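You operate a simulated robot arm through the tools that you are given. There is no shell and no other tool. Be economical: measure what you need, move in short steps, check, and stop when the job is done.

You run a simulated robot arm. Do the job below in one go: nothing can be reset, and whatever is moved stays where it is left.

JOB
Fetch the black bowl and set it on the blue tile. Then put the green cup on the clear part of the paste table. Then take the brown peg and leave it on top of the pipe end on the paste table. Then take the wood offcut from the free corner of the trestle bench and leave it on the window sill. Then take the black-taped pipe and put it on the clear end of the pipe bench. Then fetch the voltage tester and stand it on the middle of the plywood table. Then lift the lid of the bag stand open. Keep to this order. Set down upright: green cup, voltage tester.

Only the result counts: the job must be done as asked and must still hold three seconds after the hand-in. Knocking over, shifting, dropping, spilling or breaking anything else fails it. A push-on lid holds only when it is set on centred and level and pressed home; a screw cap is set on level and turned clockwise until tight.

ROBOT AND FRAMES
A 6-joint arm with a two-finger gripper on a trunk, on a base that drives. Base frame: it is fixed to the floor where the robot stands at the start and does not move with it; the origin is under the middle of the robot, x ahead of it, y to its left, z up; the surface under the hand at the start is at about z = 500. Units: mm, rad, N and s.
With the tool pointing down near the work surface it reaches from about 140 to 680 mm from the robot's upright axis, wherever it stands. Its first joint turns from -2.897 to 2.897 rad. Places, roughly: black bowl (14x14x9 cm) [400, 0, 500]; black-taped pipe (16x3x3 cm) [3000, -800, 800]; blue tile (13x13x1 cm) [400, 900, 900]; brown peg (2x2x8 cm) [2100, 500, 800]; clear end of the pipe bench (24x42 cm) [3560, -640, 800]; clear part of the paste table [1100, -1800, 700]; green cup (8x8x13 cm) [1800, 500, 900]; lid of the bag stand [-600, 2600, 700]; middle of the plywood table [-1200, 1700, 800]; pipe end (4x4x9 cm) [900, -1900, 700]; voltage tester [1750, 1500, 1000]; window sill (25x98 cm) [900, 3480, 900]; wood offcut (8x5x5 cm) [2500, 600, 800]. Payload 1.57 kg.
The TCP is the grasp point between the finger pads, 21 mm short of the fingertips. In the tool frame z runs along the fingers and y along their closing line. Largest opening 70 mm; the body of the gripper starts 50 mm behind the TCP.
Orientation is that of the tool frame in the base frame, as a unit quaternion [w, x, y, z]. With the fingers straight down and closing along the base's y, the tool's x points along the base's -x, its y along +y and its z along -z.

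CONTROLS
- The arm moves only by the tool servo_tool. Its argument "motion" is a list of rows, each a list of 7 numbers: the shift along the tool's x, y, z in m, then the turn, a rotation vector about the tool's x, y, z in rad, then the opening, from 0 (shut) to 1 (fully open). In form: [[tx, ty, tz, rx, ry, rz, gripper], ...]. A call has 1 to 20 rows; each row shifts and turns the commanded pose from where the row before left it, along the tool's axes as they then stand. A row lasts 0.2 s, in which the tool goes at most 50 mm and 0.15 rad; a call with a longer step from one row to the next is refused whole, and so is a gripper value outside its range. Where a pose cannot be reached the arm comes as near as it can. A force on the tool above 40 N (or 10 N above the force at the start of the call, whichever is more), or a blocked arm, ends the call early, and 0.2 s more pass. The fingers move at their own pace and stop on an object; they squeeze with about 30 N. The grip force told is the motor's: it shows also when the fingers shut on nothing. Time passes only in rows, and 0.2 s behind the last, so rows that do not move let the fingers close. The reply holds the time, the measured pose of the TCP, the force on the tool along the base axes, the opening and the grip force, in the units named above and with some noise, with the torque about the TCP (base axes, N m) and any sound that the robot's microphone picked up.
- Cameras (640 x 400 px; columns grow to the right, rows downward): "scene" is now at [5.6, 191.8, 1475.5]; the picture's right is [0.47, -0.88, 0.00], its down [-0.70, -0.38, -0.60] and it looks along [0.53, 0.28, -0.80] (base axes); focal length 286 px, centre (320, 200). "wrist" rides on the gripper at [79, 4, -81] in the tool frame; the picture's right is [-0.05, 1.00, 0.00], its down [-0.67, -0.04, -0.74] and it looks along [-0.74, -0.04, 0.67] (tool axes); focal length 256 px, centre (320, 200). There is no depth. A picture from a camera that has moved, and an enlarged one, comes with that camera's place and axes in the base frame and with its lens.
- grab_frame(camera): a new picture of that camera. It takes no simulated time.
- roll_base(legs): drives the robot by 1 to 6 legs, each [ahead, left, turn to the left] in mm, mm and rad, along the robot's own axes; the way and the turn of a leg run together, so that a leg with both is an arc; at most 1500 mm and 3.142 rad a leg. The arm and the cameras ride along, it lands a little off, and it stops where it bumps. It gives what a move gives.
- aim_head(pan, tilt): turns the head with the scene camera to pan (to the left, within 2.705 rad either way) and tilt (down, from -0.506 to 1.204), counted from straight ahead of the robot. It gives what a move gives.
- close_up(camera, box): a new picture of the part [left, top, right, bottom] of that camera's present view, enlarged. It takes no simulated time.
- sign_off(): hands the job in; it is judged then, once.

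Go step by step. Nothing tells you exact positions but the pictures and the camera data: compare them with the known pose of the tool, close in by small moves and look again before you grip or let go. The budget is 196 turns and 166 pictures, counting those below and the enlarged ones. Unless the task says otherwise, let go and move clear before handing in, and close with one line.

The tools are called as name(argument=value, ...) on one line, values as JSON. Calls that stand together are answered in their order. servo_tool: Moves the arm, as the interface text tells. Its arguments: {"type":"object","properties":{"motion":{"type":"array","items":{"type":"array","items":{"type":"number"}}}},"required":["motion"]} The other tools are called the same way: roll_base (legs) drives the base; aim_head (pan, tilt) turns the head that bears the scene camera; grab_frame (camera) takes a picture; close_up (camera, box) takes an enlarged picture of a part of a camera's view; sign_off () hands the job in.

At the start:

```text
time_s: 0.0
position: [242.5, 321.0, 1161.2]
ee_rot: [0.0, 0.0, 1.0, 0.0]
ft_force: [-0.3, 0.3, 0.2]
torque: [0.0, 0.03, -0.01]
gripper_width: 70.1
gripper_force: 0.0
robot x, y, heading: [1.5, -0.8, 0.001]
head pan, tilt: [0.492, 0.92]
```

scene: 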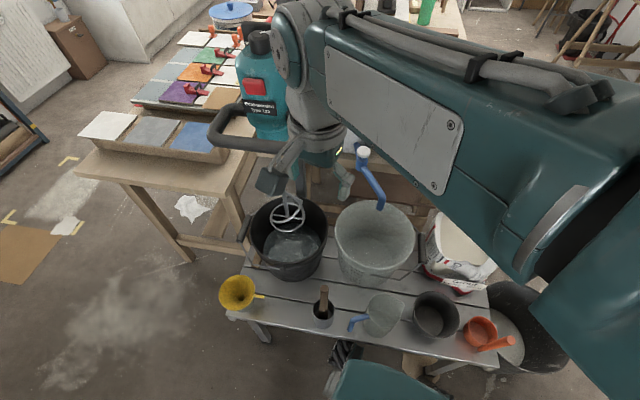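
wrist: 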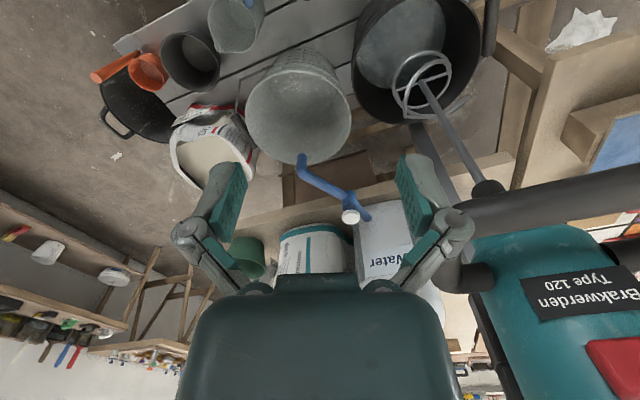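

The bowl stands on the near bench at about [390, -8], between the clear jug and the orange scoop. I'll enlarge that part and the tile before moving.

close_up(camera="scene", box=[340, 250, 540, 375])

close_up(camera="scene", box=[60, 80, 300, 230])

```text
3.20 times, centred on (440, 312) of scene
camera zoom: at [5.6, 191.8, 1475.5], right [0.47, -0.88, 0.0], down [-0.7, -0.38, -0.6], along [0.53, 0.28, -0.8], focal length 914 px, centre (-64, -160)
```

zoom: 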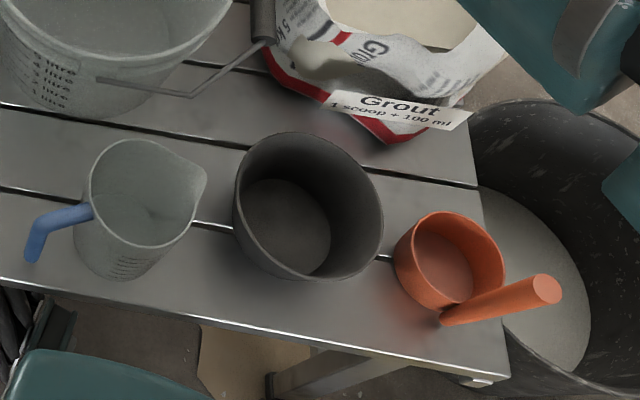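

```text
2.67 times, centred on (180, 155) of scene
camera zoom: at [5.6, 191.8, 1475.5], right [0.47, -0.88, 0.0], down [-0.7, -0.38, -0.6], along [0.53, 0.28, -0.8], focal length 762 px, centre (693, 320)
```

zoom: 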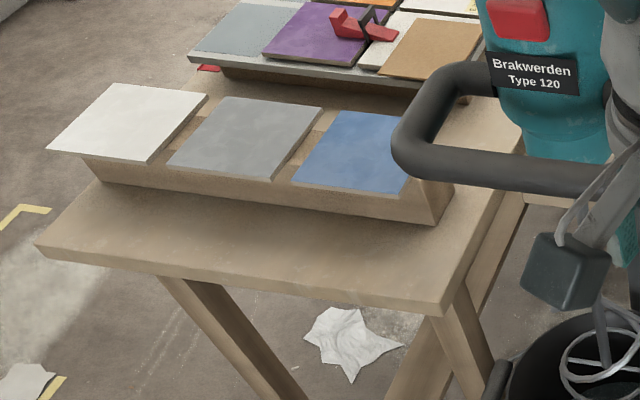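

The bowl rim is about 140 mm wide, centred near [387, 2], with its rim at z≈590, and its near side is free. I'll go above the near rim and then turn the fingers to close along x.

servo_tool(motion=[[0, -0.0456, 0, 0, 0, 0, 1], [0, -0.0456, 0, 0, 0, 0, 1], [0, -0.0456, 0, 0, 0, 0, 1], [0, -0.0456, 0, 0, 0, 0, 1], [0, -0.0456, 0, 0, 0, 0, 1], [0, -0.0456, 0, 0, 0, 0, 1], [0, -0.0456, 0, 0, 0, 0, 1], [-0.008, 0, 0.045, 0, 0, 0, 1], [-0.008, 0, 0.045, 0, 0, 0, 1], [-0.008, 0, 0.045, 0, 0, 0, 1], [-0.008, 0, 0.045, 0, 0, 0, 1], [-0.008, 0, 0.045, 0, 0, 0, 1], [-0.008, 0, 0.045, 0, 0, 0, 1], [-0.008, 0, 0.045, 0, 0, 0, 1], [-0.008, 0, 0.045, 0, 0, 0, 1], [0, 0, 0, 0, 0, 0, 1]])

servo_tool(motion=[[0, 0, 0, 0, 0, 0.1428, 1], [0, 0, 0, 0, 0, 0.1428, 1], [0, 0, 0, 0, 0, 0.1428, 1], [0, 0, 0, 0, 0, 0.1428, 1], [0, 0, 0, 0, 0, 0.1428, 1], [0, 0, 0, 0, 0, 0.1428, 1], [0, 0, 0, 0, 0, 0.1428, 1], [0, 0, 0, 0, 0, 0.1428, 1], [0, 0, 0, 0, 0, 0.1428, 1], [0, 0, 0, 0, 0, 0.1428, 1], [0, 0, 0, 0, 0, 0.1428, 1], [0, 0, 0, 0, 0, 0, 1]])

grab_frame(camera="wrist")

grab_frame(camera="scene")

```text
time_s: 3.4
position: [308.3, 0.0, 801.9]
ee_rot: [-0.001, 0.0, 1.0, 0.0]
ft_force: [0.3, 0.6, 0.1]
torque: [-0.03, 0.0, 0.03]
gripper_width: 69.9
gripper_force: 0.0
robot x, y, heading: [-0.4, 0.8, 0.0]
head pan, tilt: [0.492, 0.92]
```

```text
time_s: 6.0
position: [307.2, 1.6, 799.7]
ee_rot: [-0.001, 0.707, 0.707, 0.0]
ft_force: [0.5, 0.0, -0.1]
torque: [-0.03, 0.01, -0.02]
gripper_width: 70.0
gripper_force: 0.0
robot x, y, heading: [-1.1, 0.7, -0.004]
head pan, tilt: [0.492, 0.92]
```

```text
161 pictures are left
camera wrist: at [311.2, 81.3, 881.7], right [1.0, -0.05, 0.0], down [-0.04, -0.67, 0.74], along [-0.04, -0.74, -0.67], focal length 256 px, centre (320, 200)
```

wrist: 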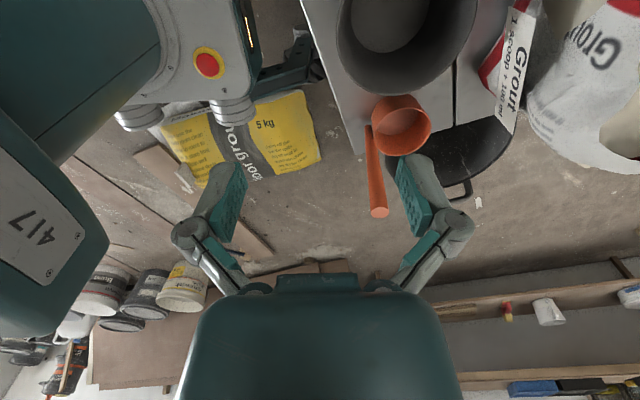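

```text
160 pictures are left
camera scene: at [6.3, 190.5, 1475.7], right [0.47, -0.88, 0.0], down [-0.7, -0.38, -0.6], along [0.53, 0.29, -0.8], focal length 286 px, centre (320, 200)
```

scene: 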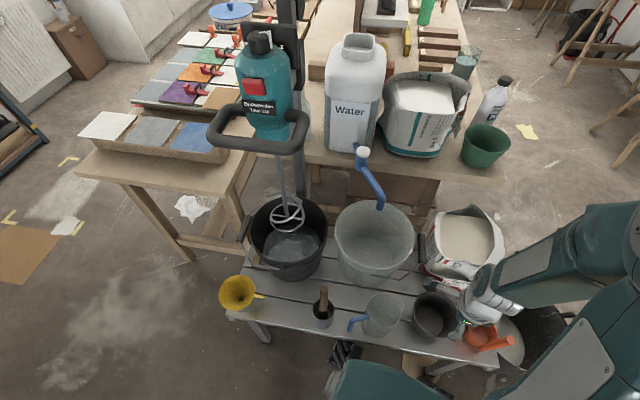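

The near rim is at about x = 322 and the bowl centre at about [389, 6]. I'll descend to just above the rim and look again.

servo_tool(motion=[[0.004, 0.016, 0.0, 0, 0, 0, 1], [0, 0, 0.045, 0, 0, 0, 1], [0, 0, 0.045, 0, 0, 0, 1], [0, 0, 0.045, 0, 0, 0, 1], [0, 0, 0.025, 0, 0, 0, 1], [0, 0, 0, 0, 0, 0, 1]])

grab_frame(camera="wrist")

close_up(camera="scene", box=[340, 250, 540, 375])

```text
time_s: 7.4
position: [324.1, 2.2, 639.5]
ee_rot: [0.0, 0.707, 0.707, -0.001]
ft_force: [0.5, -0.5, -0.1]
torque: [0.0, 0.06, 0.01]
gripper_width: 70.2
gripper_force: 0.0
robot x, y, heading: [4.5, -1.3, -0.005]
head pan, tilt: [0.492, 0.92]
```

```text
159 pictures are left
camera wrist: at [328.1, 83.2, 721.3], right [1.0, -0.05, 0.0], down [-0.03, -0.67, 0.74], along [-0.04, -0.74, -0.67], focal length 256 px, centre (320, 200)
```

wrist: 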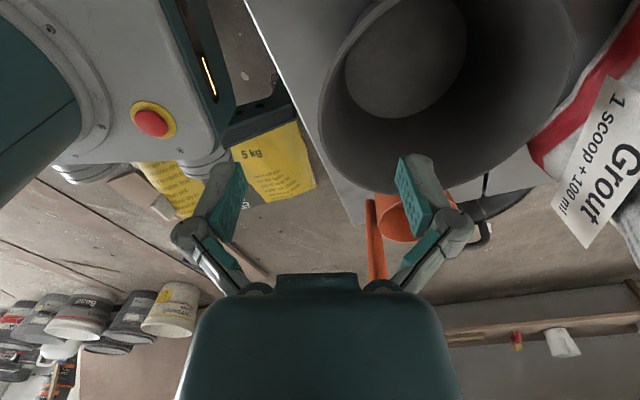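

```text
3.20 times, centred on (440, 312) of scene
camera zoom: at [6.8, 190.5, 1475.6], right [0.47, -0.88, 0.0], down [-0.7, -0.38, -0.6], along [0.53, 0.29, -0.8], focal length 914 px, centre (-64, -160)
```

zoom: 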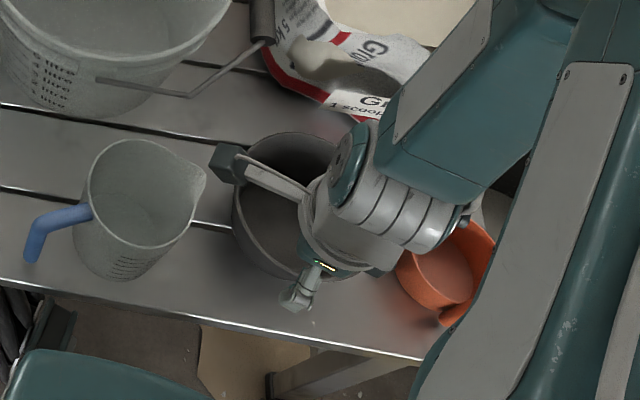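

The rim is where I expected, between the open fingers. I'll descend over it and close.

servo_tool(motion=[[0.006, 0.002, 0.03, 0, 0, 0, 1], [0, 0, 0.034, 0, 0, 0, 1], [0, 0, 0, 0, 0, 0, 1], [0, 0, 0, 0, 0, 0, 0], [0, 0, 0, 0, 0, 0, 0], [0, 0, 0, 0, 0, 0, 0], [0, 0, 0, 0, 0, 0, 0]])

grab_frame(camera="wrist")

```text
time_s: 8.6
position: [328.3, 10.0, 578.6]
ee_rot: [0.004, 0.707, 0.707, 0.004]
ft_force: [4.0, 1.4, 23.8]
torque: [0.21, -0.78, 0.03]
gripper_width: 9.2
gripper_force: 29.6
robot x, y, heading: [-2.4, 4.6, 0.0]
head pan, tilt: [0.492, 0.92]
stopped in row 5: the force on the tool passed its limit at 43 N (the readings are from after the stop); the commanded pose is now the measured one
```

```text
157 pictures are left
camera wrist: at [332.1, 89.3, 660.0], right [1.0, -0.05, 0.01], down [-0.04, -0.67, 0.74], along [-0.03, -0.74, -0.67], focal length 256 px, centre (320, 200)
```

wrist: 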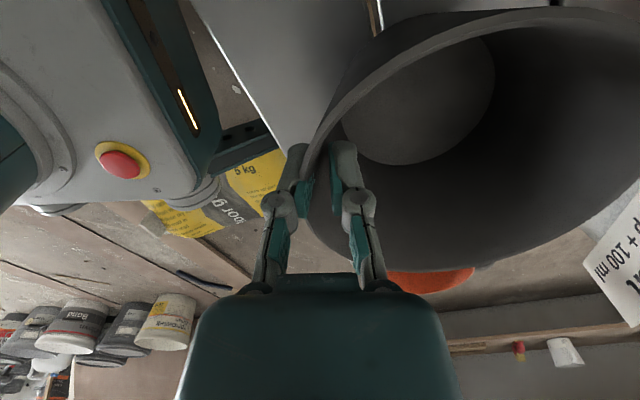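

The rim is gripped. I'll lift slowly.

servo_tool(motion=[[0, 0, 0, 0, 0, 0, 0], [0, 0, -0.01, 0, 0, 0, 0], [0, 0, -0.02, 0, 0, 0, 0], [0, 0, -0.04, 0, 0, 0, 0], [0, 0, -0.045, 0, 0, 0, 0], [0, 0, -0.045, 0, 0, 0, 0], [0, 0, 0, 0, 0, 0, 0]])

grab_frame(camera="wrist")

grab_frame(camera="scene")

```text
time_s: 10.2
position: [324.7, 11.6, 737.7]
ee_rot: [0.001, 0.707, 0.707, 0.001]
ft_force: [-0.6, -0.9, -0.6]
torque: [0.01, 0.11, 0.0]
gripper_width: 6.2
gripper_force: 29.9
robot x, y, heading: [1.0, 2.3, -0.003]
head pan, tilt: [0.492, 0.92]
```

```text
156 pictures are left
camera wrist: at [329.9, 90.5, 817.6], right [1.0, -0.05, 0.0], down [-0.04, -0.67, 0.74], along [-0.04, -0.74, -0.67], focal length 256 px, centre (320, 200)
```

wrist: 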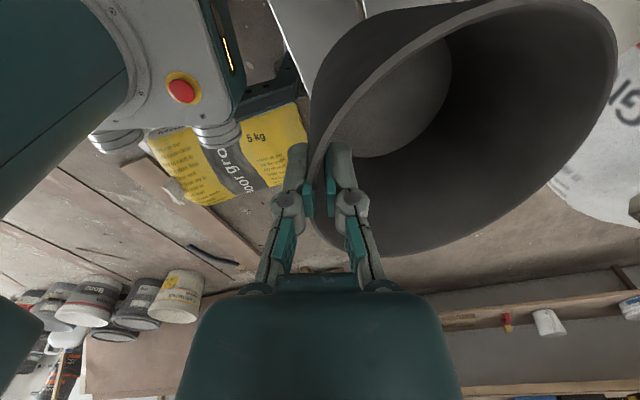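

```text
155 pictures are left
camera scene: at [6.8, 190.6, 1475.6], right [0.47, -0.88, 0.0], down [-0.7, -0.38, -0.6], along [0.53, 0.29, -0.8], focal length 286 px, centre (320, 200)
```

scene: 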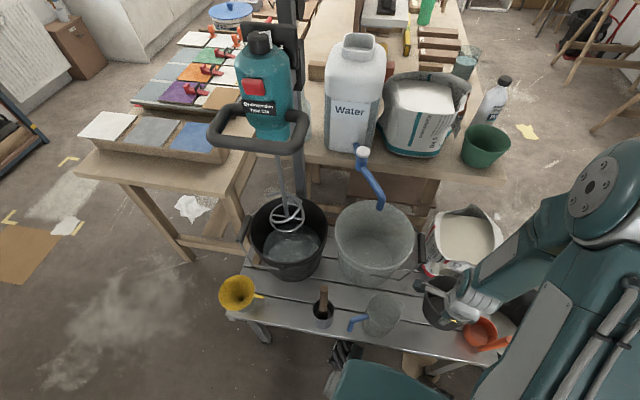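

The bowl is held, leaning slightly along its tapered wall. The tile is near [426, 825], rotated by about 0.33 rad along with its table. I'll look around before driving.

aim_head(pan=1.5, tilt=0.6)

grab_frame(camera="scene")

aim_head(pan=2.65, tilt=0.6)

grab_frame(camera="scene")

aim_head(pan=0.4, tilt=0.35)

grab_frame(camera="scene")

aim_head(pan=-1.3, tilt=0.5)

grab_frame(camera="scene")

```text
time_s: 11.4
position: [325.4, 10.1, 736.4]
ee_rot: [0.001, 0.707, 0.707, 0.002]
ft_force: [-0.6, 0.3, -1.2]
torque: [0.03, 0.09, 0.02]
gripper_width: 6.2
gripper_force: 30.2
robot x, y, heading: [-1.7, -1.3, -0.0]
head pan, tilt: [1.499, 0.6]
```

```text
154 pictures are left
camera scene: at [-52.3, 243.6, 1501.9], right [1.0, -0.07, 0.0], down [-0.04, -0.56, -0.82], along [0.06, 0.82, -0.57], focal length 286 px, centre (320, 200)
```

scene: 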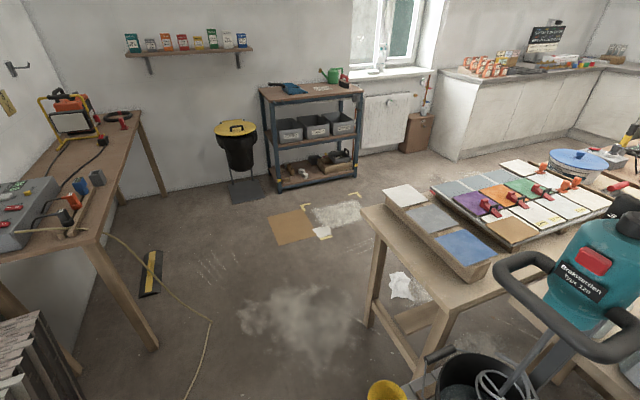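

```text
time_s: 12.8
position: [327.0, 11.2, 736.3]
ee_rot: [0.001, 0.706, 0.708, 0.001]
ft_force: [0.2, 0.7, -1.6]
torque: [0.0, 0.05, -0.03]
gripper_width: 6.0
gripper_force: 29.7
robot x, y, heading: [0.7, -1.5, 0.002]
head pan, tilt: [2.649, 0.6]
```

```text
153 pictures are left
camera scene: at [-136.6, 197.2, 1502.1], right [0.47, 0.88, 0.0], down [0.5, -0.27, -0.83], along [-0.73, 0.39, -0.56], focal length 286 px, centre (320, 200)
```

scene: 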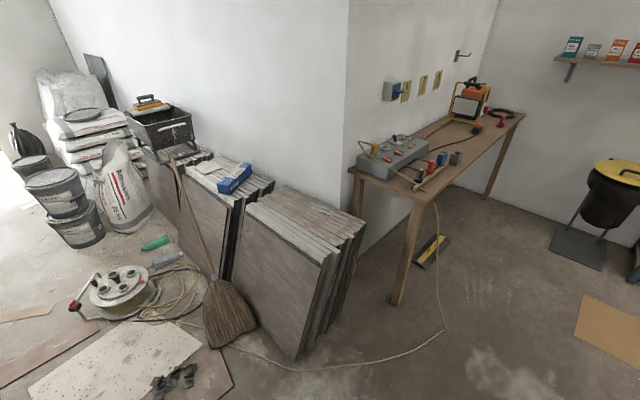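

```text
time_s: 14.9
position: [326.1, 10.6, 735.9]
ee_rot: [0.001, 0.707, 0.707, 0.001]
ft_force: [0.4, -0.5, -0.8]
torque: [0.04, 0.09, 0.02]
gripper_width: 6.0
gripper_force: 29.8
robot x, y, heading: [1.3, 2.3, -0.002]
head pan, tilt: [0.4, 0.351]
```

```text
152 pictures are left
camera scene: at [27.1, 191.7, 1524.6], right [0.39, -0.92, 0.0], down [-0.32, -0.13, -0.94], along [0.86, 0.37, -0.34], focal length 286 px, centre (320, 200)
```

scene: 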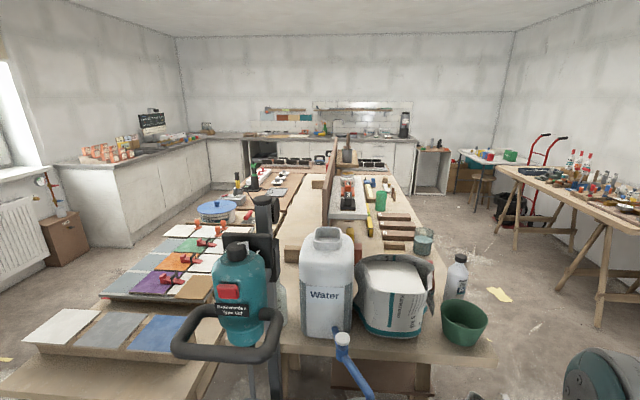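

```text
time_s: 16.6
position: [325.2, 11.2, 736.5]
ee_rot: [0.001, 0.707, 0.707, 0.001]
ft_force: [0.5, -0.2, -1.8]
torque: [0.03, 0.05, 0.02]
gripper_width: 6.1
gripper_force: 29.6
robot x, y, heading: [-1.4, -0.1, -0.001]
head pan, tilt: [-1.3, 0.499]
```

```text
151 pictures are left
camera scene: at [-34.3, 67.7, 1511.1], right [-0.96, -0.27, 0.0], down [-0.13, 0.46, -0.88], along [0.23, -0.85, -0.48], focal length 286 px, centre (320, 200)
```

scene: 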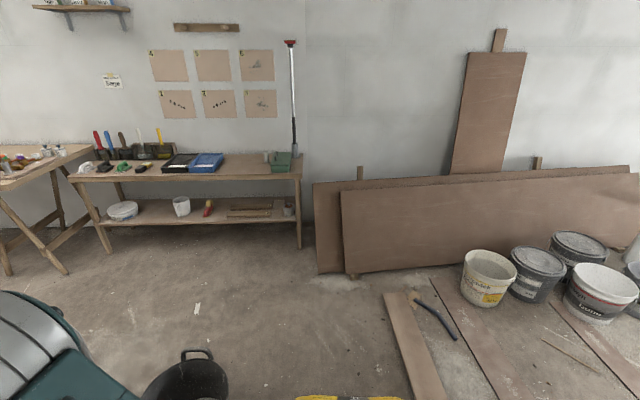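

The back and left sides are clear to drive. I'll raise the bowl, back off, turn to face the tile table squarely, and slide left.

servo_tool(motion=[[0, 0, -0.045, 0, 0, 0, 0], [0, 0, -0.045, 0, 0, 0, 0], [0, 0, -0.045, 0, 0, 0, 0], [0, 0, -0.045, 0, 0, 0, 0], [0, 0, -0.045, 0, 0, 0, 0], [0, 0, -0.045, 0, 0, 0, 0], [0, 0, -0.045, 0, 0, 0, 0], [0, 0, -0.035, 0, 0, 0, 0], [0, 0, 0, 0, 0, 0, 0]])

roll_base(legs=[[-300, 0, 0], [0, 0, 0.327], [0, 546, 0]])

aim_head(pan=0.0, tilt=0.75)

grab_frame(camera="scene")

grab_frame(camera="wrist")

```text
time_s: 18.6
position: [323.3, 10.3, 1087.5]
ee_rot: [0.001, 0.708, 0.707, 0.002]
ft_force: [-0.4, -0.5, -1.6]
torque: [-0.02, 0.06, 0.01]
gripper_width: 5.9
gripper_force: 30.0
robot x, y, heading: [-0.5, -1.5, 0.002]
head pan, tilt: [-1.3, 0.499]
```

```text
time_s: 24.5
position: [-169.0, 628.9, 1087.1]
ee_rot: [0.001, 0.584, 0.812, 0.002]
ft_force: [0.3, -1.0, -2.2]
torque: [-0.03, 0.08, 0.0]
gripper_width: 6.0
gripper_force: 30.0
robot x, y, heading: [-472.3, 521.4, 0.327]
head pan, tilt: [-1.3, 0.499]
```

```text
time_s: 25.9
position: [-169.6, 631.6, 1087.0]
ee_rot: [0.002, 0.584, 0.812, 0.003]
ft_force: [0.1, 0.7, -1.9]
torque: [-0.04, 0.09, -0.02]
gripper_width: 5.8
gripper_force: 29.7
robot x, y, heading: [-471.7, 518.1, 0.322]
head pan, tilt: [0.0, 0.75]
```

```text
150 pictures are left
camera scene: at [-500.0, 673.2, 1489.1], right [0.32, -0.95, 0.0], down [-0.65, -0.22, -0.73], along [0.69, 0.23, -0.68], focal length 286 px, centre (320, 200)
```

scene: 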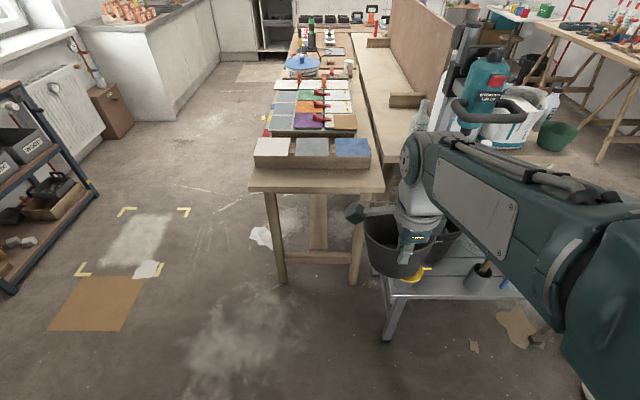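

```text
149 pictures are left
camera wrist: at [-191.5, 708.7, 1167.7], right [0.96, 0.27, 0.0], down [0.18, -0.64, 0.74], along [0.2, -0.72, -0.67], focal length 256 px, centre (320, 200)
```

wrist: 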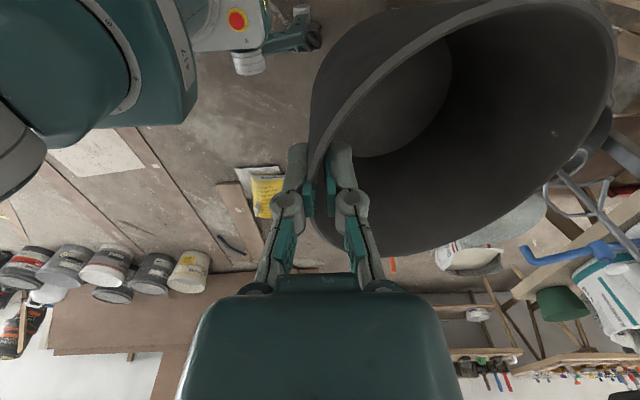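

Two sightings put the tile at about [420, 857, 901]. I'll drive forward so it lies about 520 mm ahead.

roll_base(legs=[[0, 25, 0], [430, 0, 0]])

grab_frame(camera="scene")

grab_frame(camera="wrist")

```text
time_s: 28.7
position: [104.7, 707.4, 1088.3]
ee_rot: [-0.004, 0.63, 0.777, 0.007]
ft_force: [0.5, 0.7, -2.1]
torque: [-0.01, 0.06, 0.02]
gripper_width: 5.9
gripper_force: 30.8
robot x, y, heading: [-206.3, 643.5, 0.208]
head pan, tilt: [0.0, 0.75]
stopped in leg 2: the robot was blocked; the commanded pose is now the measured one
```

```text
148 pictures are left
camera scene: at [-222.7, 813.6, 1487.9], right [0.2, -0.98, 0.01], down [-0.67, -0.15, -0.73], along [0.72, 0.14, -0.68], focal length 286 px, centre (320, 200)
```

scene: 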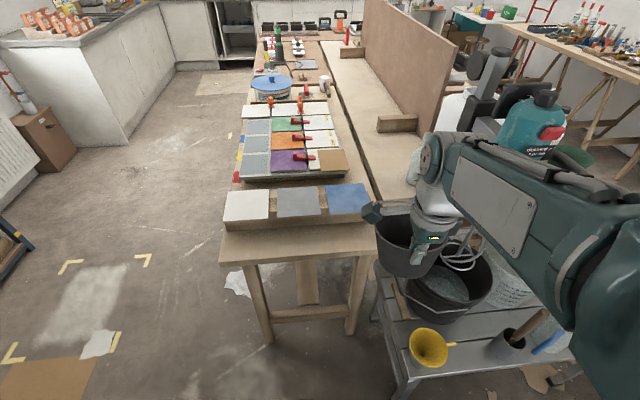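

```text
147 pictures are left
camera wrist: at [91.9, 786.3, 1169.7], right [0.99, 0.15, 0.01], down [0.1, -0.67, 0.74], along [0.12, -0.73, -0.68], focal length 256 px, centre (320, 200)
```

wrist: 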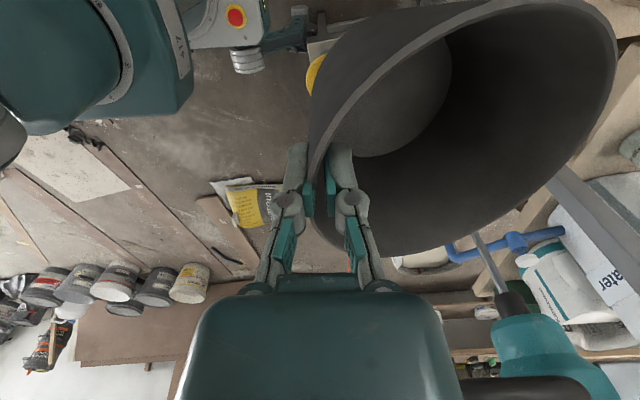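

The base bumped the bench's leg or corner, but the funnel and bench seem not to have moved. I'll back off, go further left and approach the table clear of the bench.

roll_base(legs=[[-80, 0, 0], [0, 0, 0.119], [0, 196, 0], [180, 0, 0]])

grab_frame(camera="scene")

```text
time_s: 32.6
position: [126.0, 969.4, 1087.4]
ee_rot: [-0.006, 0.583, 0.812, 0.009]
ft_force: [0.2, 0.6, -1.8]
torque: [-0.06, 0.05, 0.0]
gripper_width: 5.9
gripper_force: 29.7
robot x, y, heading: [-179.2, 874.4, 0.322]
head pan, tilt: [0.0, 0.75]
```

```text
146 pictures are left
camera scene: at [-210.3, 1029.6, 1488.8], right [0.32, -0.95, 0.0], down [-0.65, -0.22, -0.73], along [0.69, 0.23, -0.68], focal length 286 px, centre (320, 200)
```

scene: 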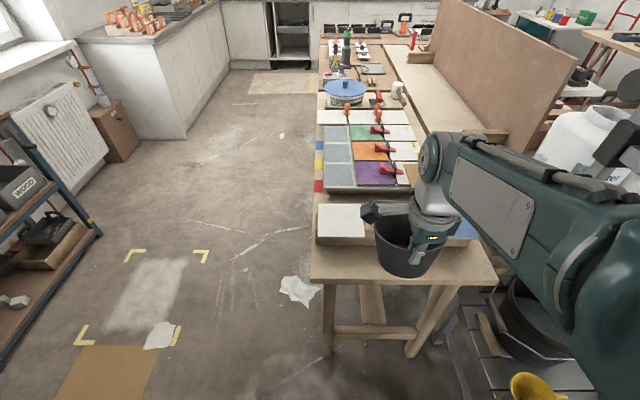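

The base is now in a good place. I'll move the arm over the tile at this height and check.

servo_tool(motion=[[-0.033, 0.025, 0, 0, 0, 0, 0], [-0.033, 0.025, 0, 0, 0, 0, 0], [-0.033, 0.025, 0, 0, 0, 0, 0], [-0.033, 0.025, 0, 0, 0, 0, 0], [-0.033, 0.025, 0, 0, 0, 0, 0], [-0.033, 0.025, 0, 0, 0, 0, 0], [0, 0, 0, 0, 0, 0, 0]])

aim_head(pan=-0.3, tilt=0.85)

grab_frame(camera="scene")

grab_frame(camera="wrist")

```text
time_s: 34.2
position: [330.2, 825.3, 1084.4]
ee_rot: [-0.007, 0.583, 0.812, 0.009]
ft_force: [0.0, 0.3, -1.4]
torque: [-0.05, 0.08, -0.01]
gripper_width: 5.9
gripper_force: 29.8
robot x, y, heading: [-180.1, 872.0, 0.324]
head pan, tilt: [0.0, 0.75]
```

```text
time_s: 35.0
position: [331.7, 824.8, 1083.6]
ee_rot: [-0.007, 0.583, 0.812, 0.009]
ft_force: [0.0, -0.1, -1.6]
torque: [-0.01, 0.04, 0.06]
gripper_width: 5.9
gripper_force: 29.7
robot x, y, heading: [-186.7, 873.6, 0.325]
head pan, tilt: [-0.3, 0.85]
```

```text
145 pictures are left
camera scene: at [-208.8, 1002.2, 1481.2], right [0.02, -1.0, 0.0], down [-0.75, -0.02, -0.66], along [0.66, 0.02, -0.75], focal length 286 px, centre (320, 200)
```

scene: 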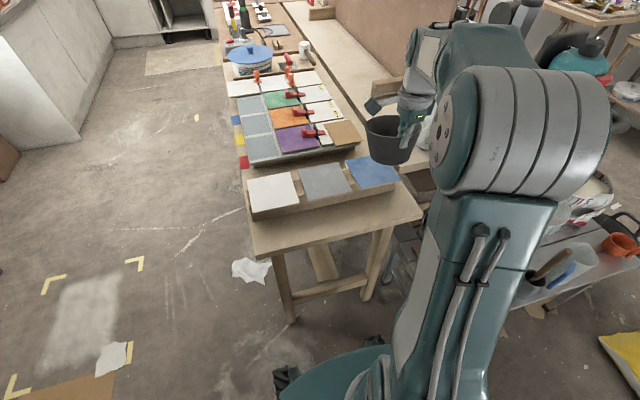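

```text
144 pictures are left
camera wrist: at [309.4, 900.8, 1166.5], right [0.96, 0.27, 0.01], down [0.18, -0.66, 0.73], along [0.2, -0.7, -0.68], focal length 256 px, centre (320, 200)
```

wrist: 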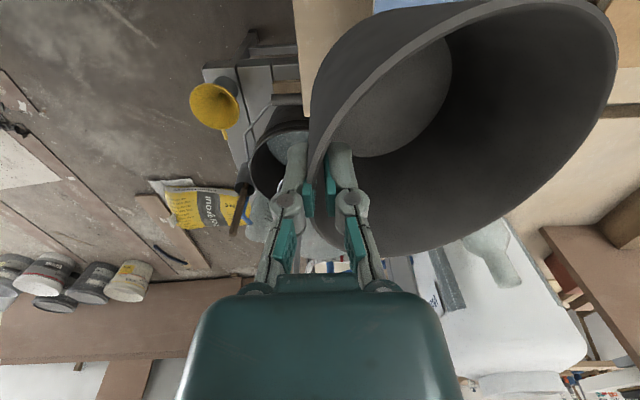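

The tile is confirmed at about [418, 860, 901]. I'll enlarge the view to judge the bowl's tilt and offset.

close_up(camera="scene", box=[320, 90, 448, 200])

```text
3.64 times, centred on (384, 145) of scene
camera zoom: at [-208.8, 1002.2, 1481.2], right [0.02, -1.0, 0.0], down [-0.75, -0.02, -0.66], along [0.66, 0.02, -0.75], focal length 1039 px, centre (87, 400)
```

zoom: 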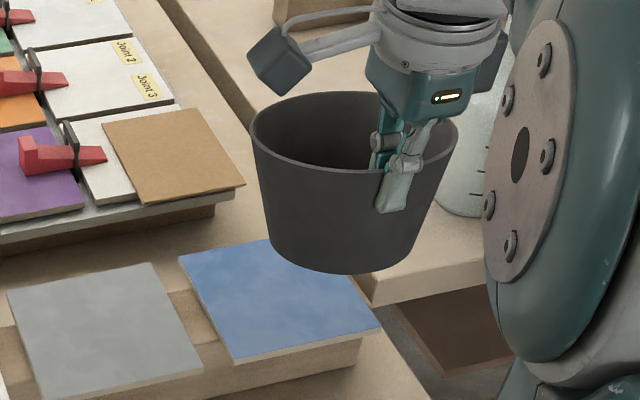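

The bowl leans forward by about 8° because of its taper. I'll centre it over the tile, tilt the tool to level the bowl, and come down close.

servo_tool(motion=[[0.0055, 0.0277, 0, 0, -0.02, 0, 0], [0, 0, 0, -0.0675, 0, 0, 0], [0, 0, 0, -0.0675, 0, 0, 0], [0, -0.0038, 0.028, 0, 0, 0, 0], [0, -0.0038, 0.028, 0, 0, 0, 0], [0, 0, 0, 0, 0, 0, 0]])

close_up(camera="scene", box=[320, 90, 448, 200])

grab_frame(camera="wrist")

```text
time_s: 36.4
position: [355.2, 839.7, 1026.3]
ee_rot: [0.041, 0.582, 0.81, 0.059]
ft_force: [-0.4, 0.4, -1.8]
torque: [0.04, 0.12, 0.04]
gripper_width: 5.9
gripper_force: 29.9
robot x, y, heading: [-185.2, 877.2, 0.322]
head pan, tilt: [-0.3, 0.85]
```

```text
3.64 times, centred on (384, 145) of scene
camera zoom: at [-208.7, 1002.1, 1481.2], right [0.02, -1.0, 0.0], down [-0.75, -0.02, -0.66], along [0.66, 0.02, -0.75], focal length 1039 px, centre (87, 400)
```

zoom: 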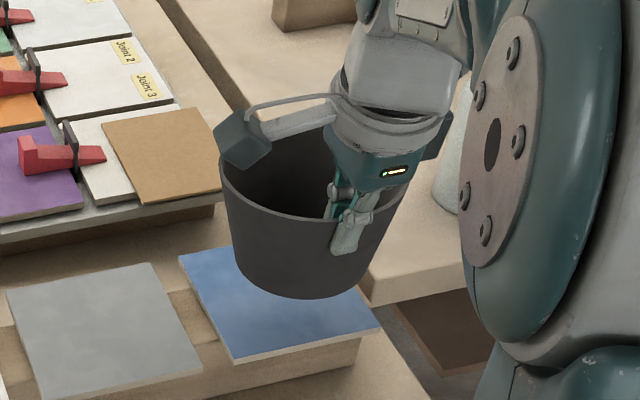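

```text
141 pictures are left
camera wrist: at [322.5, 913.2, 1107.9], right [0.95, 0.26, 0.14], down [0.08, -0.68, 0.73], along [0.29, -0.69, -0.67], focal length 256 px, centre (320, 200)
```

wrist: 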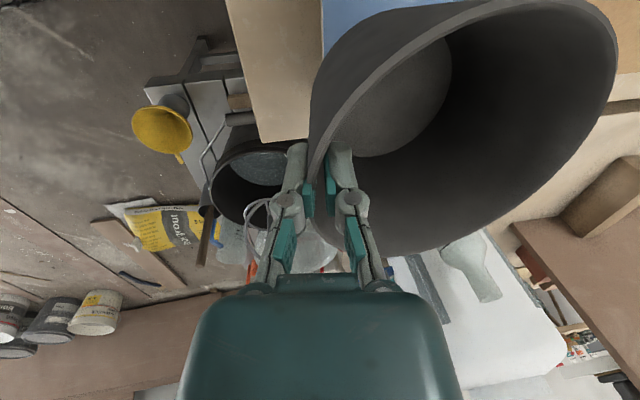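

The bowl looks level and over the tile. I'll lower it gently until it touches.

servo_tool(motion=[[0, -0.0034, 0.025, 0, 0, 0, 0], [0, -0.0014, 0.0105, 0, 0, 0, 0], [0, 0, 0, 0, 0, 0, 0]])

close_up(camera="scene", box=[320, 90, 448, 200])

```text
time_s: 37.2
position: [357.7, 839.9, 992.2]
ee_rot: [0.041, 0.582, 0.81, 0.058]
ft_force: [0.3, 0.4, -1.4]
torque: [-0.03, 0.08, -0.04]
gripper_width: 5.6
gripper_force: 30.1
robot x, y, heading: [-180.7, 874.0, 0.321]
head pan, tilt: [-0.3, 0.85]
```

```text
3.64 times, centred on (384, 145) of scene
camera zoom: at [-208.6, 1002.1, 1481.2], right [0.02, -1.0, 0.0], down [-0.75, -0.02, -0.66], along [0.66, 0.02, -0.75], focal length 1039 px, centre (87, 400)
```

zoom: 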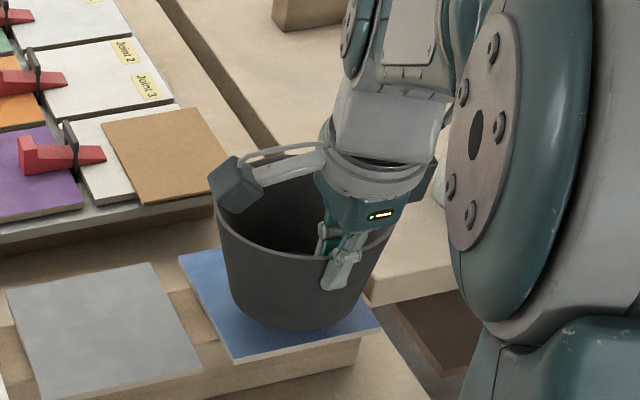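

The bowl is a touch right of centre, so I'll shift 7 mm left and creep down until contact.

servo_tool(motion=[[0.007, 0, 0, 0, 0, 0, 0], [0, -0.0006, 0.004, 0, 0, 0, 0], [0, -0.0006, 0.004, 0, 0, 0, 0], [0, -0.0004, 0.003, 0, 0, 0, 0], [0, 0, 0, 0, 0, 0, 0]])

close_up(camera="scene", box=[320, 90, 448, 200])

```text
time_s: 38.4
position: [355.0, 845.5, 981.9]
ee_rot: [0.042, 0.582, 0.81, 0.058]
ft_force: [-0.3, -0.9, -1.2]
torque: [-0.01, 0.1, -0.01]
gripper_width: 6.3
gripper_force: 29.9
robot x, y, heading: [-181.8, 875.5, 0.322]
head pan, tilt: [-0.3, 0.85]
```

```text
3.64 times, centred on (384, 145) of scene
camera zoom: at [-208.7, 1002.2, 1481.1], right [0.02, -1.0, 0.0], down [-0.75, -0.02, -0.66], along [0.66, 0.02, -0.75], focal length 1039 px, centre (87, 400)
```

zoom: 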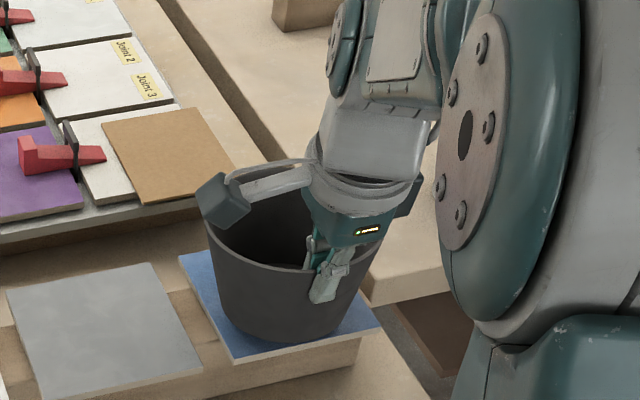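

servo_tool(motion=[[0, -0.0004, 0.003, 0, 0, 0, 0], [0, -0.0004, 0.003, 0, 0, 0, 0], [0, 0, 0, 0, 0, 0, 0]])

```text
time_s: 39.2
position: [353.6, 847.2, 975.7]
ee_rot: [0.042, 0.582, 0.81, 0.058]
ft_force: [0.8, 0.1, -1.1]
torque: [0.0, 0.11, 0.0]
gripper_width: 6.0
gripper_force: 29.9
robot x, y, heading: [-182.5, 873.8, 0.322]
head pan, tilt: [-0.3, 0.85]
```

servo_tool(motion=[[0, -0.0004, 0.003, 0, 0, 0, 0], [0, 0, 0, 0, 0, 0, 0]])

servo_tool(motion=[[0, -0.0004, 0.003, 0, 0, 0, 0], [0, 0, 0, 0, 0, 0, 0]])

close_up(camera="scene", box=[320, 90, 448, 200])

```text
time_s: 39.8
position: [355.5, 847.6, 971.7]
ee_rot: [0.042, 0.582, 0.81, 0.058]
ft_force: [0.2, 0.0, -2.0]
torque: [-0.07, 0.09, 0.01]
gripper_width: 5.9
gripper_force: 30.7
robot x, y, heading: [-180.6, 876.3, 0.321]
head pan, tilt: [-0.3, 0.85]
```

```text
time_s: 40.4
position: [355.6, 847.4, 968.7]
ee_rot: [0.042, 0.583, 0.809, 0.059]
ft_force: [-0.8, -0.1, -1.2]
torque: [-0.02, 0.06, -0.03]
gripper_width: 6.3
gripper_force: 29.8
robot x, y, heading: [-181.9, 873.6, 0.321]
head pan, tilt: [-0.3, 0.85]
```

```text
3.64 times, centred on (384, 145) of scene
camera zoom: at [-208.7, 1002.2, 1481.2], right [0.02, -1.0, 0.0], down [-0.75, -0.02, -0.66], along [0.66, 0.02, -0.75], focal length 1039 px, centre (87, 400)
```

zoom: 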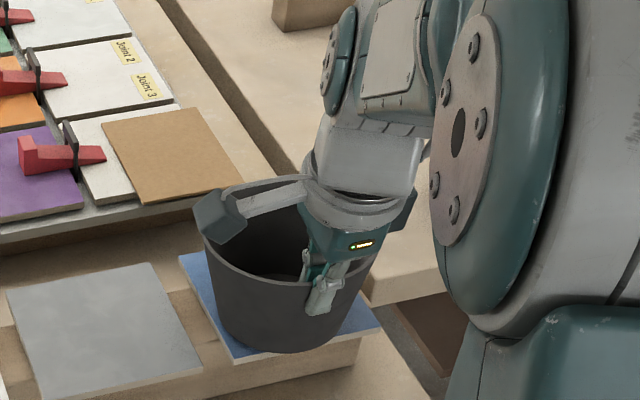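

The bowl base is drawing toward the near edge of the tile, so I'll shift it 15 mm forward and keep lowering.

servo_tool(motion=[[-0.0045, 0.0141, 0.0019, 0, 0, 0, 0], [0, -0.0004, 0.003, 0, 0, 0, 0], [0, 0, 0, 0, 0, 0, 0]])

servo_tool(motion=[[0, -0.0004, 0.003, 0, 0, 0, 0], [0, 0, 0, 0, 0, 0, 0]])

close_up(camera="scene", box=[320, 90, 448, 200])

```text
time_s: 41.2
position: [370.0, 847.5, 966.6]
ee_rot: [0.041, 0.583, 0.81, 0.057]
ft_force: [-1.5, -0.2, 0.3]
torque: [0.04, 0.03, 0.01]
gripper_width: 6.0
gripper_force: 29.9
robot x, y, heading: [-182.2, 871.4, 0.326]
head pan, tilt: [-0.3, 0.85]
```

```text
time_s: 41.8
position: [370.1, 847.7, 964.9]
ee_rot: [0.042, 0.582, 0.81, 0.059]
ft_force: [-6.1, -2.7, 9.1]
torque: [0.18, -0.38, 0.0]
gripper_width: 5.9
gripper_force: 30.7
robot x, y, heading: [-182.1, 870.6, 0.325]
head pan, tilt: [-0.3, 0.85]
```

```text
3.64 times, centred on (384, 145) of scene
camera zoom: at [-210.0, 1002.0, 1481.2], right [0.02, -1.0, 0.0], down [-0.75, -0.02, -0.66], along [0.66, 0.02, -0.75], focal length 1039 px, centre (87, 400)
```

zoom: 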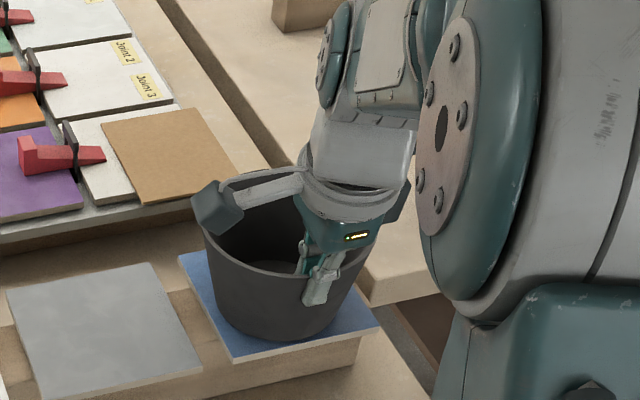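

Contact, with the base well within the tile. I'll release and withdraw along the wall.

servo_tool(motion=[[0, 0, 0, 0, 0, 0, 0.2], [0, 0, 0, 0, 0, 0, 0.5], [0, 0, 0, 0, 0, 0, 0.5], [0, 0, 0, 0, 0, 0, 0.5]])

close_up(camera="scene", box=[320, 90, 448, 200])

servo_tool(motion=[[0, 0, -0.02, 0, 0, 0, 0.5], [0, 0, -0.03, 0, 0, 0, 0.5], [0, 0, -0.04, 0, 0, 0, 0.5], [0, 0, -0.04, 0, 0, 0, 0.5], [0, 0, -0.04, 0, 0, 0, 0.5], [0, 0, 0, 0, 0, 0, 0.5]])

close_up(camera="scene", box=[320, 90, 448, 200])

```text
time_s: 42.8
position: [369.9, 849.5, 963.5]
ee_rot: [0.042, 0.582, 0.81, 0.057]
ft_force: [-0.6, 0.0, 0.1]
torque: [0.0, 0.05, 0.02]
gripper_width: 35.3
gripper_force: 0.1
robot x, y, heading: [-180.4, 873.7, 0.318]
head pan, tilt: [-0.3, 0.85]
```

```text
3.64 times, centred on (384, 145) of scene
camera zoom: at [-208.6, 1002.2, 1481.2], right [0.02, -1.0, 0.0], down [-0.75, -0.02, -0.66], along [0.66, 0.02, -0.75], focal length 1039 px, centre (87, 400)
```

zoom: 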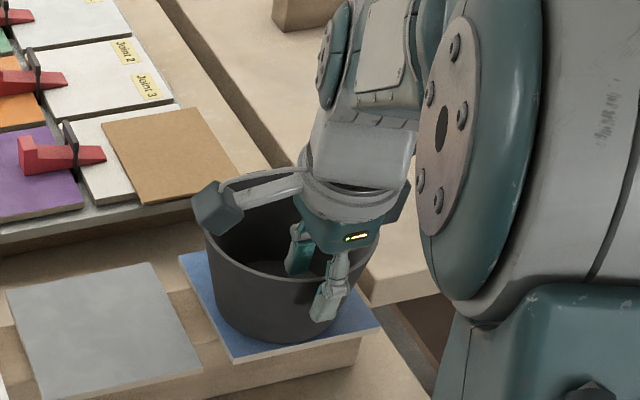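

```text
time_s: 44.2
position: [348.5, 842.0, 1131.9]
ee_rot: [0.041, 0.583, 0.81, 0.057]
ft_force: [0.5, -0.3, 0.2]
torque: [0.01, -0.04, -0.01]
gripper_width: 35.1
gripper_force: 0.0
robot x, y, heading: [-179.5, 872.1, 0.319]
head pan, tilt: [-0.3, 0.85]
```

```text
3.64 times, centred on (384, 145) of scene
camera zoom: at [-209.0, 1002.3, 1481.1], right [0.02, -1.0, 0.0], down [-0.75, -0.02, -0.66], along [0.66, 0.02, -0.75], focal length 1039 px, centre (87, 400)
```

zoom: 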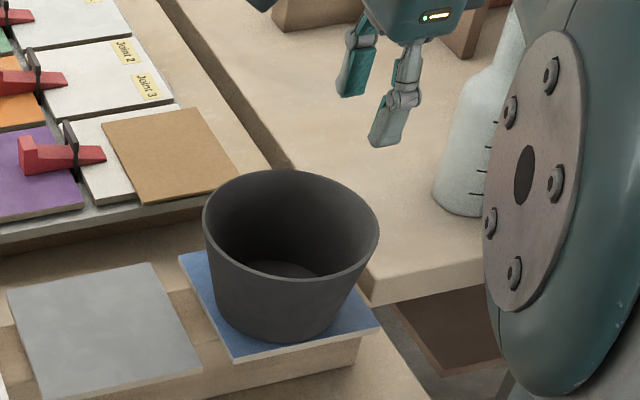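

The bowl stands on the blue tile. A grout bag and a tub block the right-hand way, so I'll retract the arm and go round through the left aisle, since the tables all run at heading ≈0.32.

servo_tool(motion=[[0, 0, -0.03, 0.0675, 0, 0, 0.5], [0, 0, 0, 0.0675, 0, 0, 0.5], [0.04, -0.032, 0, 0, 0, 0, 0.5], [0.04, -0.032, 0, 0, 0, 0, 0.5], [0.04, -0.032, 0, 0, 0, 0, 0.5], [0.04, -0.032, 0, 0, 0, 0, 0.5], [0.037, -0.032, 0, 0, 0, 0, 0.5], [0, 0, 0, 0, 0, 0, 0.5]])

roll_base(legs=[[-60, 0, 0], [0, 750, 0]])

aim_head(pan=0.0, tilt=0.45)

grab_frame(camera="scene")

```text
refused: row 3 steps farther than a row can; nothing moved
```

```text
time_s: 48.9
position: [58.2, 1530.0, 1130.8]
ee_rot: [0.041, 0.589, 0.805, 0.058]
ft_force: [-0.2, 0.1, -0.6]
torque: [0.02, 0.05, -0.02]
gripper_width: 35.0
gripper_force: 0.0
robot x, y, heading: [-469.1, 1570.7, 0.303]
head pan, tilt: [-0.3, 0.85]
```

```text
time_s: 49.7
position: [57.5, 1531.7, 1131.9]
ee_rot: [0.042, 0.589, 0.805, 0.057]
ft_force: [-0.3, -0.3, 0.8]
torque: [0.0, -0.02, -0.06]
gripper_width: 35.3
gripper_force: 0.0
robot x, y, heading: [-470.7, 1570.3, 0.309]
head pan, tilt: [0.0, 0.45]
```

```text
134 pictures are left
camera scene: at [-487.1, 1727.4, 1515.5], right [0.3, -0.95, 0.0], down [-0.42, -0.13, -0.9], along [0.86, 0.27, -0.44], focal length 286 px, centre (320, 200)
```

scene: 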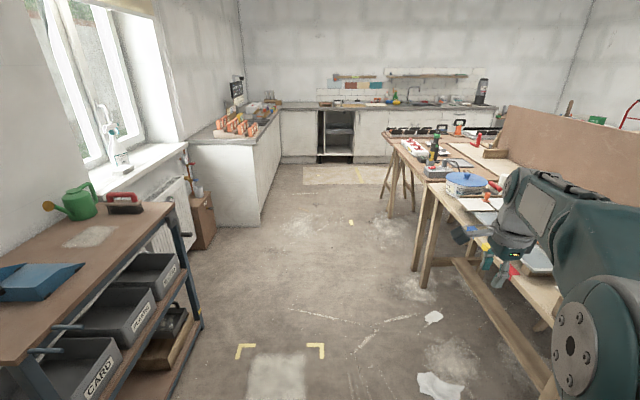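

The arm row was refused as too long, though the drive itself went fine. I'll retract the arm now, before driving on up the clear aisle.

servo_tool(motion=[[0, 0, -0.03, 0.0675, 0, 0, 0.5], [0, 0, 0, 0.0675, 0, 0, 0.5], [0.033, -0.027, 0, 0, 0, 0, 0.5], [0.033, -0.027, 0, 0, 0, 0, 0.5], [0.033, -0.027, 0, 0, 0, 0, 0.5], [0.033, -0.027, 0, 0, 0, 0, 0.5], [0.033, -0.027, 0, 0, 0, 0, 0.5], [0.033, -0.027, 0, 0, 0, 0, 0.5], [0, 0, 0, 0, 0, 0, 0.5]])

```text
time_s: 51.7
position: [-164.1, 1672.4, 1158.3]
ee_rot: [0.001, 0.592, 0.806, 0.002]
ft_force: [0.0, 0.0, -1.6]
torque: [0.01, 0.0, 0.0]
gripper_width: 35.1
gripper_force: 0.0
robot x, y, heading: [-473.1, 1569.7, 0.304]
head pan, tilt: [0.0, 0.45]
```

roll_base(legs=[[0, 0, 0.015], [1500, 0, 0], [1000, 0, 0]])

aim_head(pan=-0.4, tilt=0.5)

grab_frame(camera="scene")

```text
time_s: 64.2
position: [2200.1, 2474.6, 1159.3]
ee_rot: [0.002, 0.576, 0.817, 0.002]
ft_force: [-0.1, 0.1, -0.5]
torque: [0.0, -0.01, -0.03]
gripper_width: 35.1
gripper_force: 0.2
robot x, y, heading: [1893.5, 2361.9, 0.346]
head pan, tilt: [0.0, 0.45]
```

```text
time_s: 65.1
position: [2202.0, 2475.6, 1159.4]
ee_rot: [0.003, 0.576, 0.818, 0.004]
ft_force: [-0.2, -0.2, -0.1]
torque: [0.03, 0.0, 0.04]
gripper_width: 35.0
gripper_force: 0.1
robot x, y, heading: [1896.3, 2363.9, 0.343]
head pan, tilt: [-0.4, 0.499]
```

```text
133 pictures are left
camera scene: at [1877.9, 2483.4, 1511.1], right [-0.06, -1.0, 0.0], down [-0.48, 0.03, -0.88], along [0.88, -0.05, -0.48], focal length 286 px, centre (320, 200)
```

scene: 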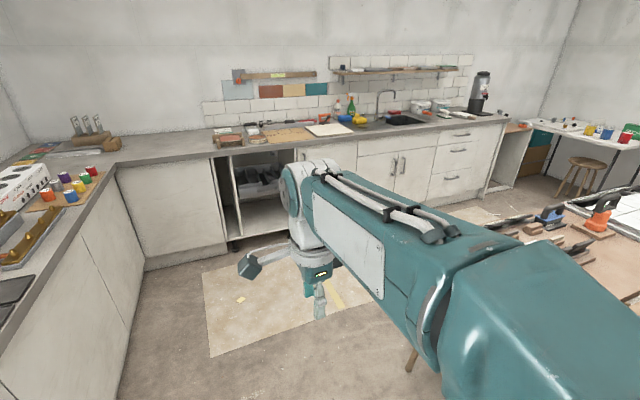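

aim_head(pan=-1.2, tilt=0.55)

grab_frame(camera="scene")

```text
time_s: 66.2
position: [2201.9, 2474.7, 1158.4]
ee_rot: [0.002, 0.576, 0.817, 0.003]
ft_force: [0.1, 0.3, 0.3]
torque: [0.0, 0.06, -0.01]
gripper_width: 35.2
gripper_force: 0.1
robot x, y, heading: [1896.8, 2362.4, 0.342]
head pan, tilt: [-1.201, 0.55]
```

```text
132 pictures are left
camera scene: at [1845.9, 2420.5, 1506.5], right [-0.76, -0.66, 0.0], down [-0.34, 0.39, -0.85], along [0.56, -0.64, -0.52], focal length 286 px, centre (320, 200)
```

scene: 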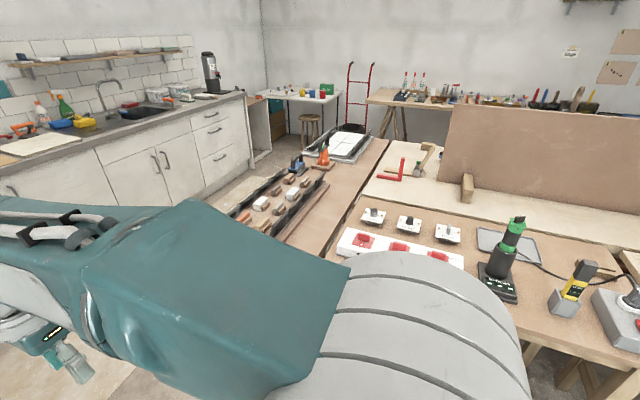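

roll_base(legs=[[0, 0, -0.02], [700, 0, 0]])

aim_head(pan=-1.1, tilt=0.6)

grab_frame(camera="scene")

```text
time_s: 70.5
position: [2875.6, 2696.0, 1159.8]
ee_rot: [0.002, 0.582, 0.813, 0.003]
ft_force: [0.5, -0.3, -0.7]
torque: [0.01, 0.02, 0.01]
gripper_width: 34.8
gripper_force: 0.0
robot x, y, heading: [2567.3, 2586.7, 0.325]
head pan, tilt: [-1.201, 0.55]
```

```text
time_s: 71.2
position: [2874.8, 2697.3, 1160.9]
ee_rot: [0.002, 0.582, 0.813, 0.004]
ft_force: [-0.9, -0.6, 0.0]
torque: [0.0, -0.01, -0.03]
gripper_width: 35.1
gripper_force: 0.0
robot x, y, heading: [2565.4, 2585.3, 0.33]
head pan, tilt: [-1.1, 0.6]
```

```text
131 pictures are left
camera scene: at [2523.9, 2655.0, 1502.0], right [-0.7, -0.72, 0.0], down [-0.4, 0.39, -0.83], along [0.59, -0.58, -0.56], focal length 286 px, centre (320, 200)
```

scene: 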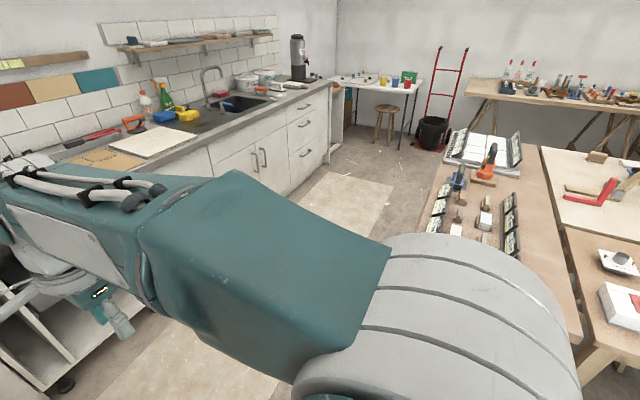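

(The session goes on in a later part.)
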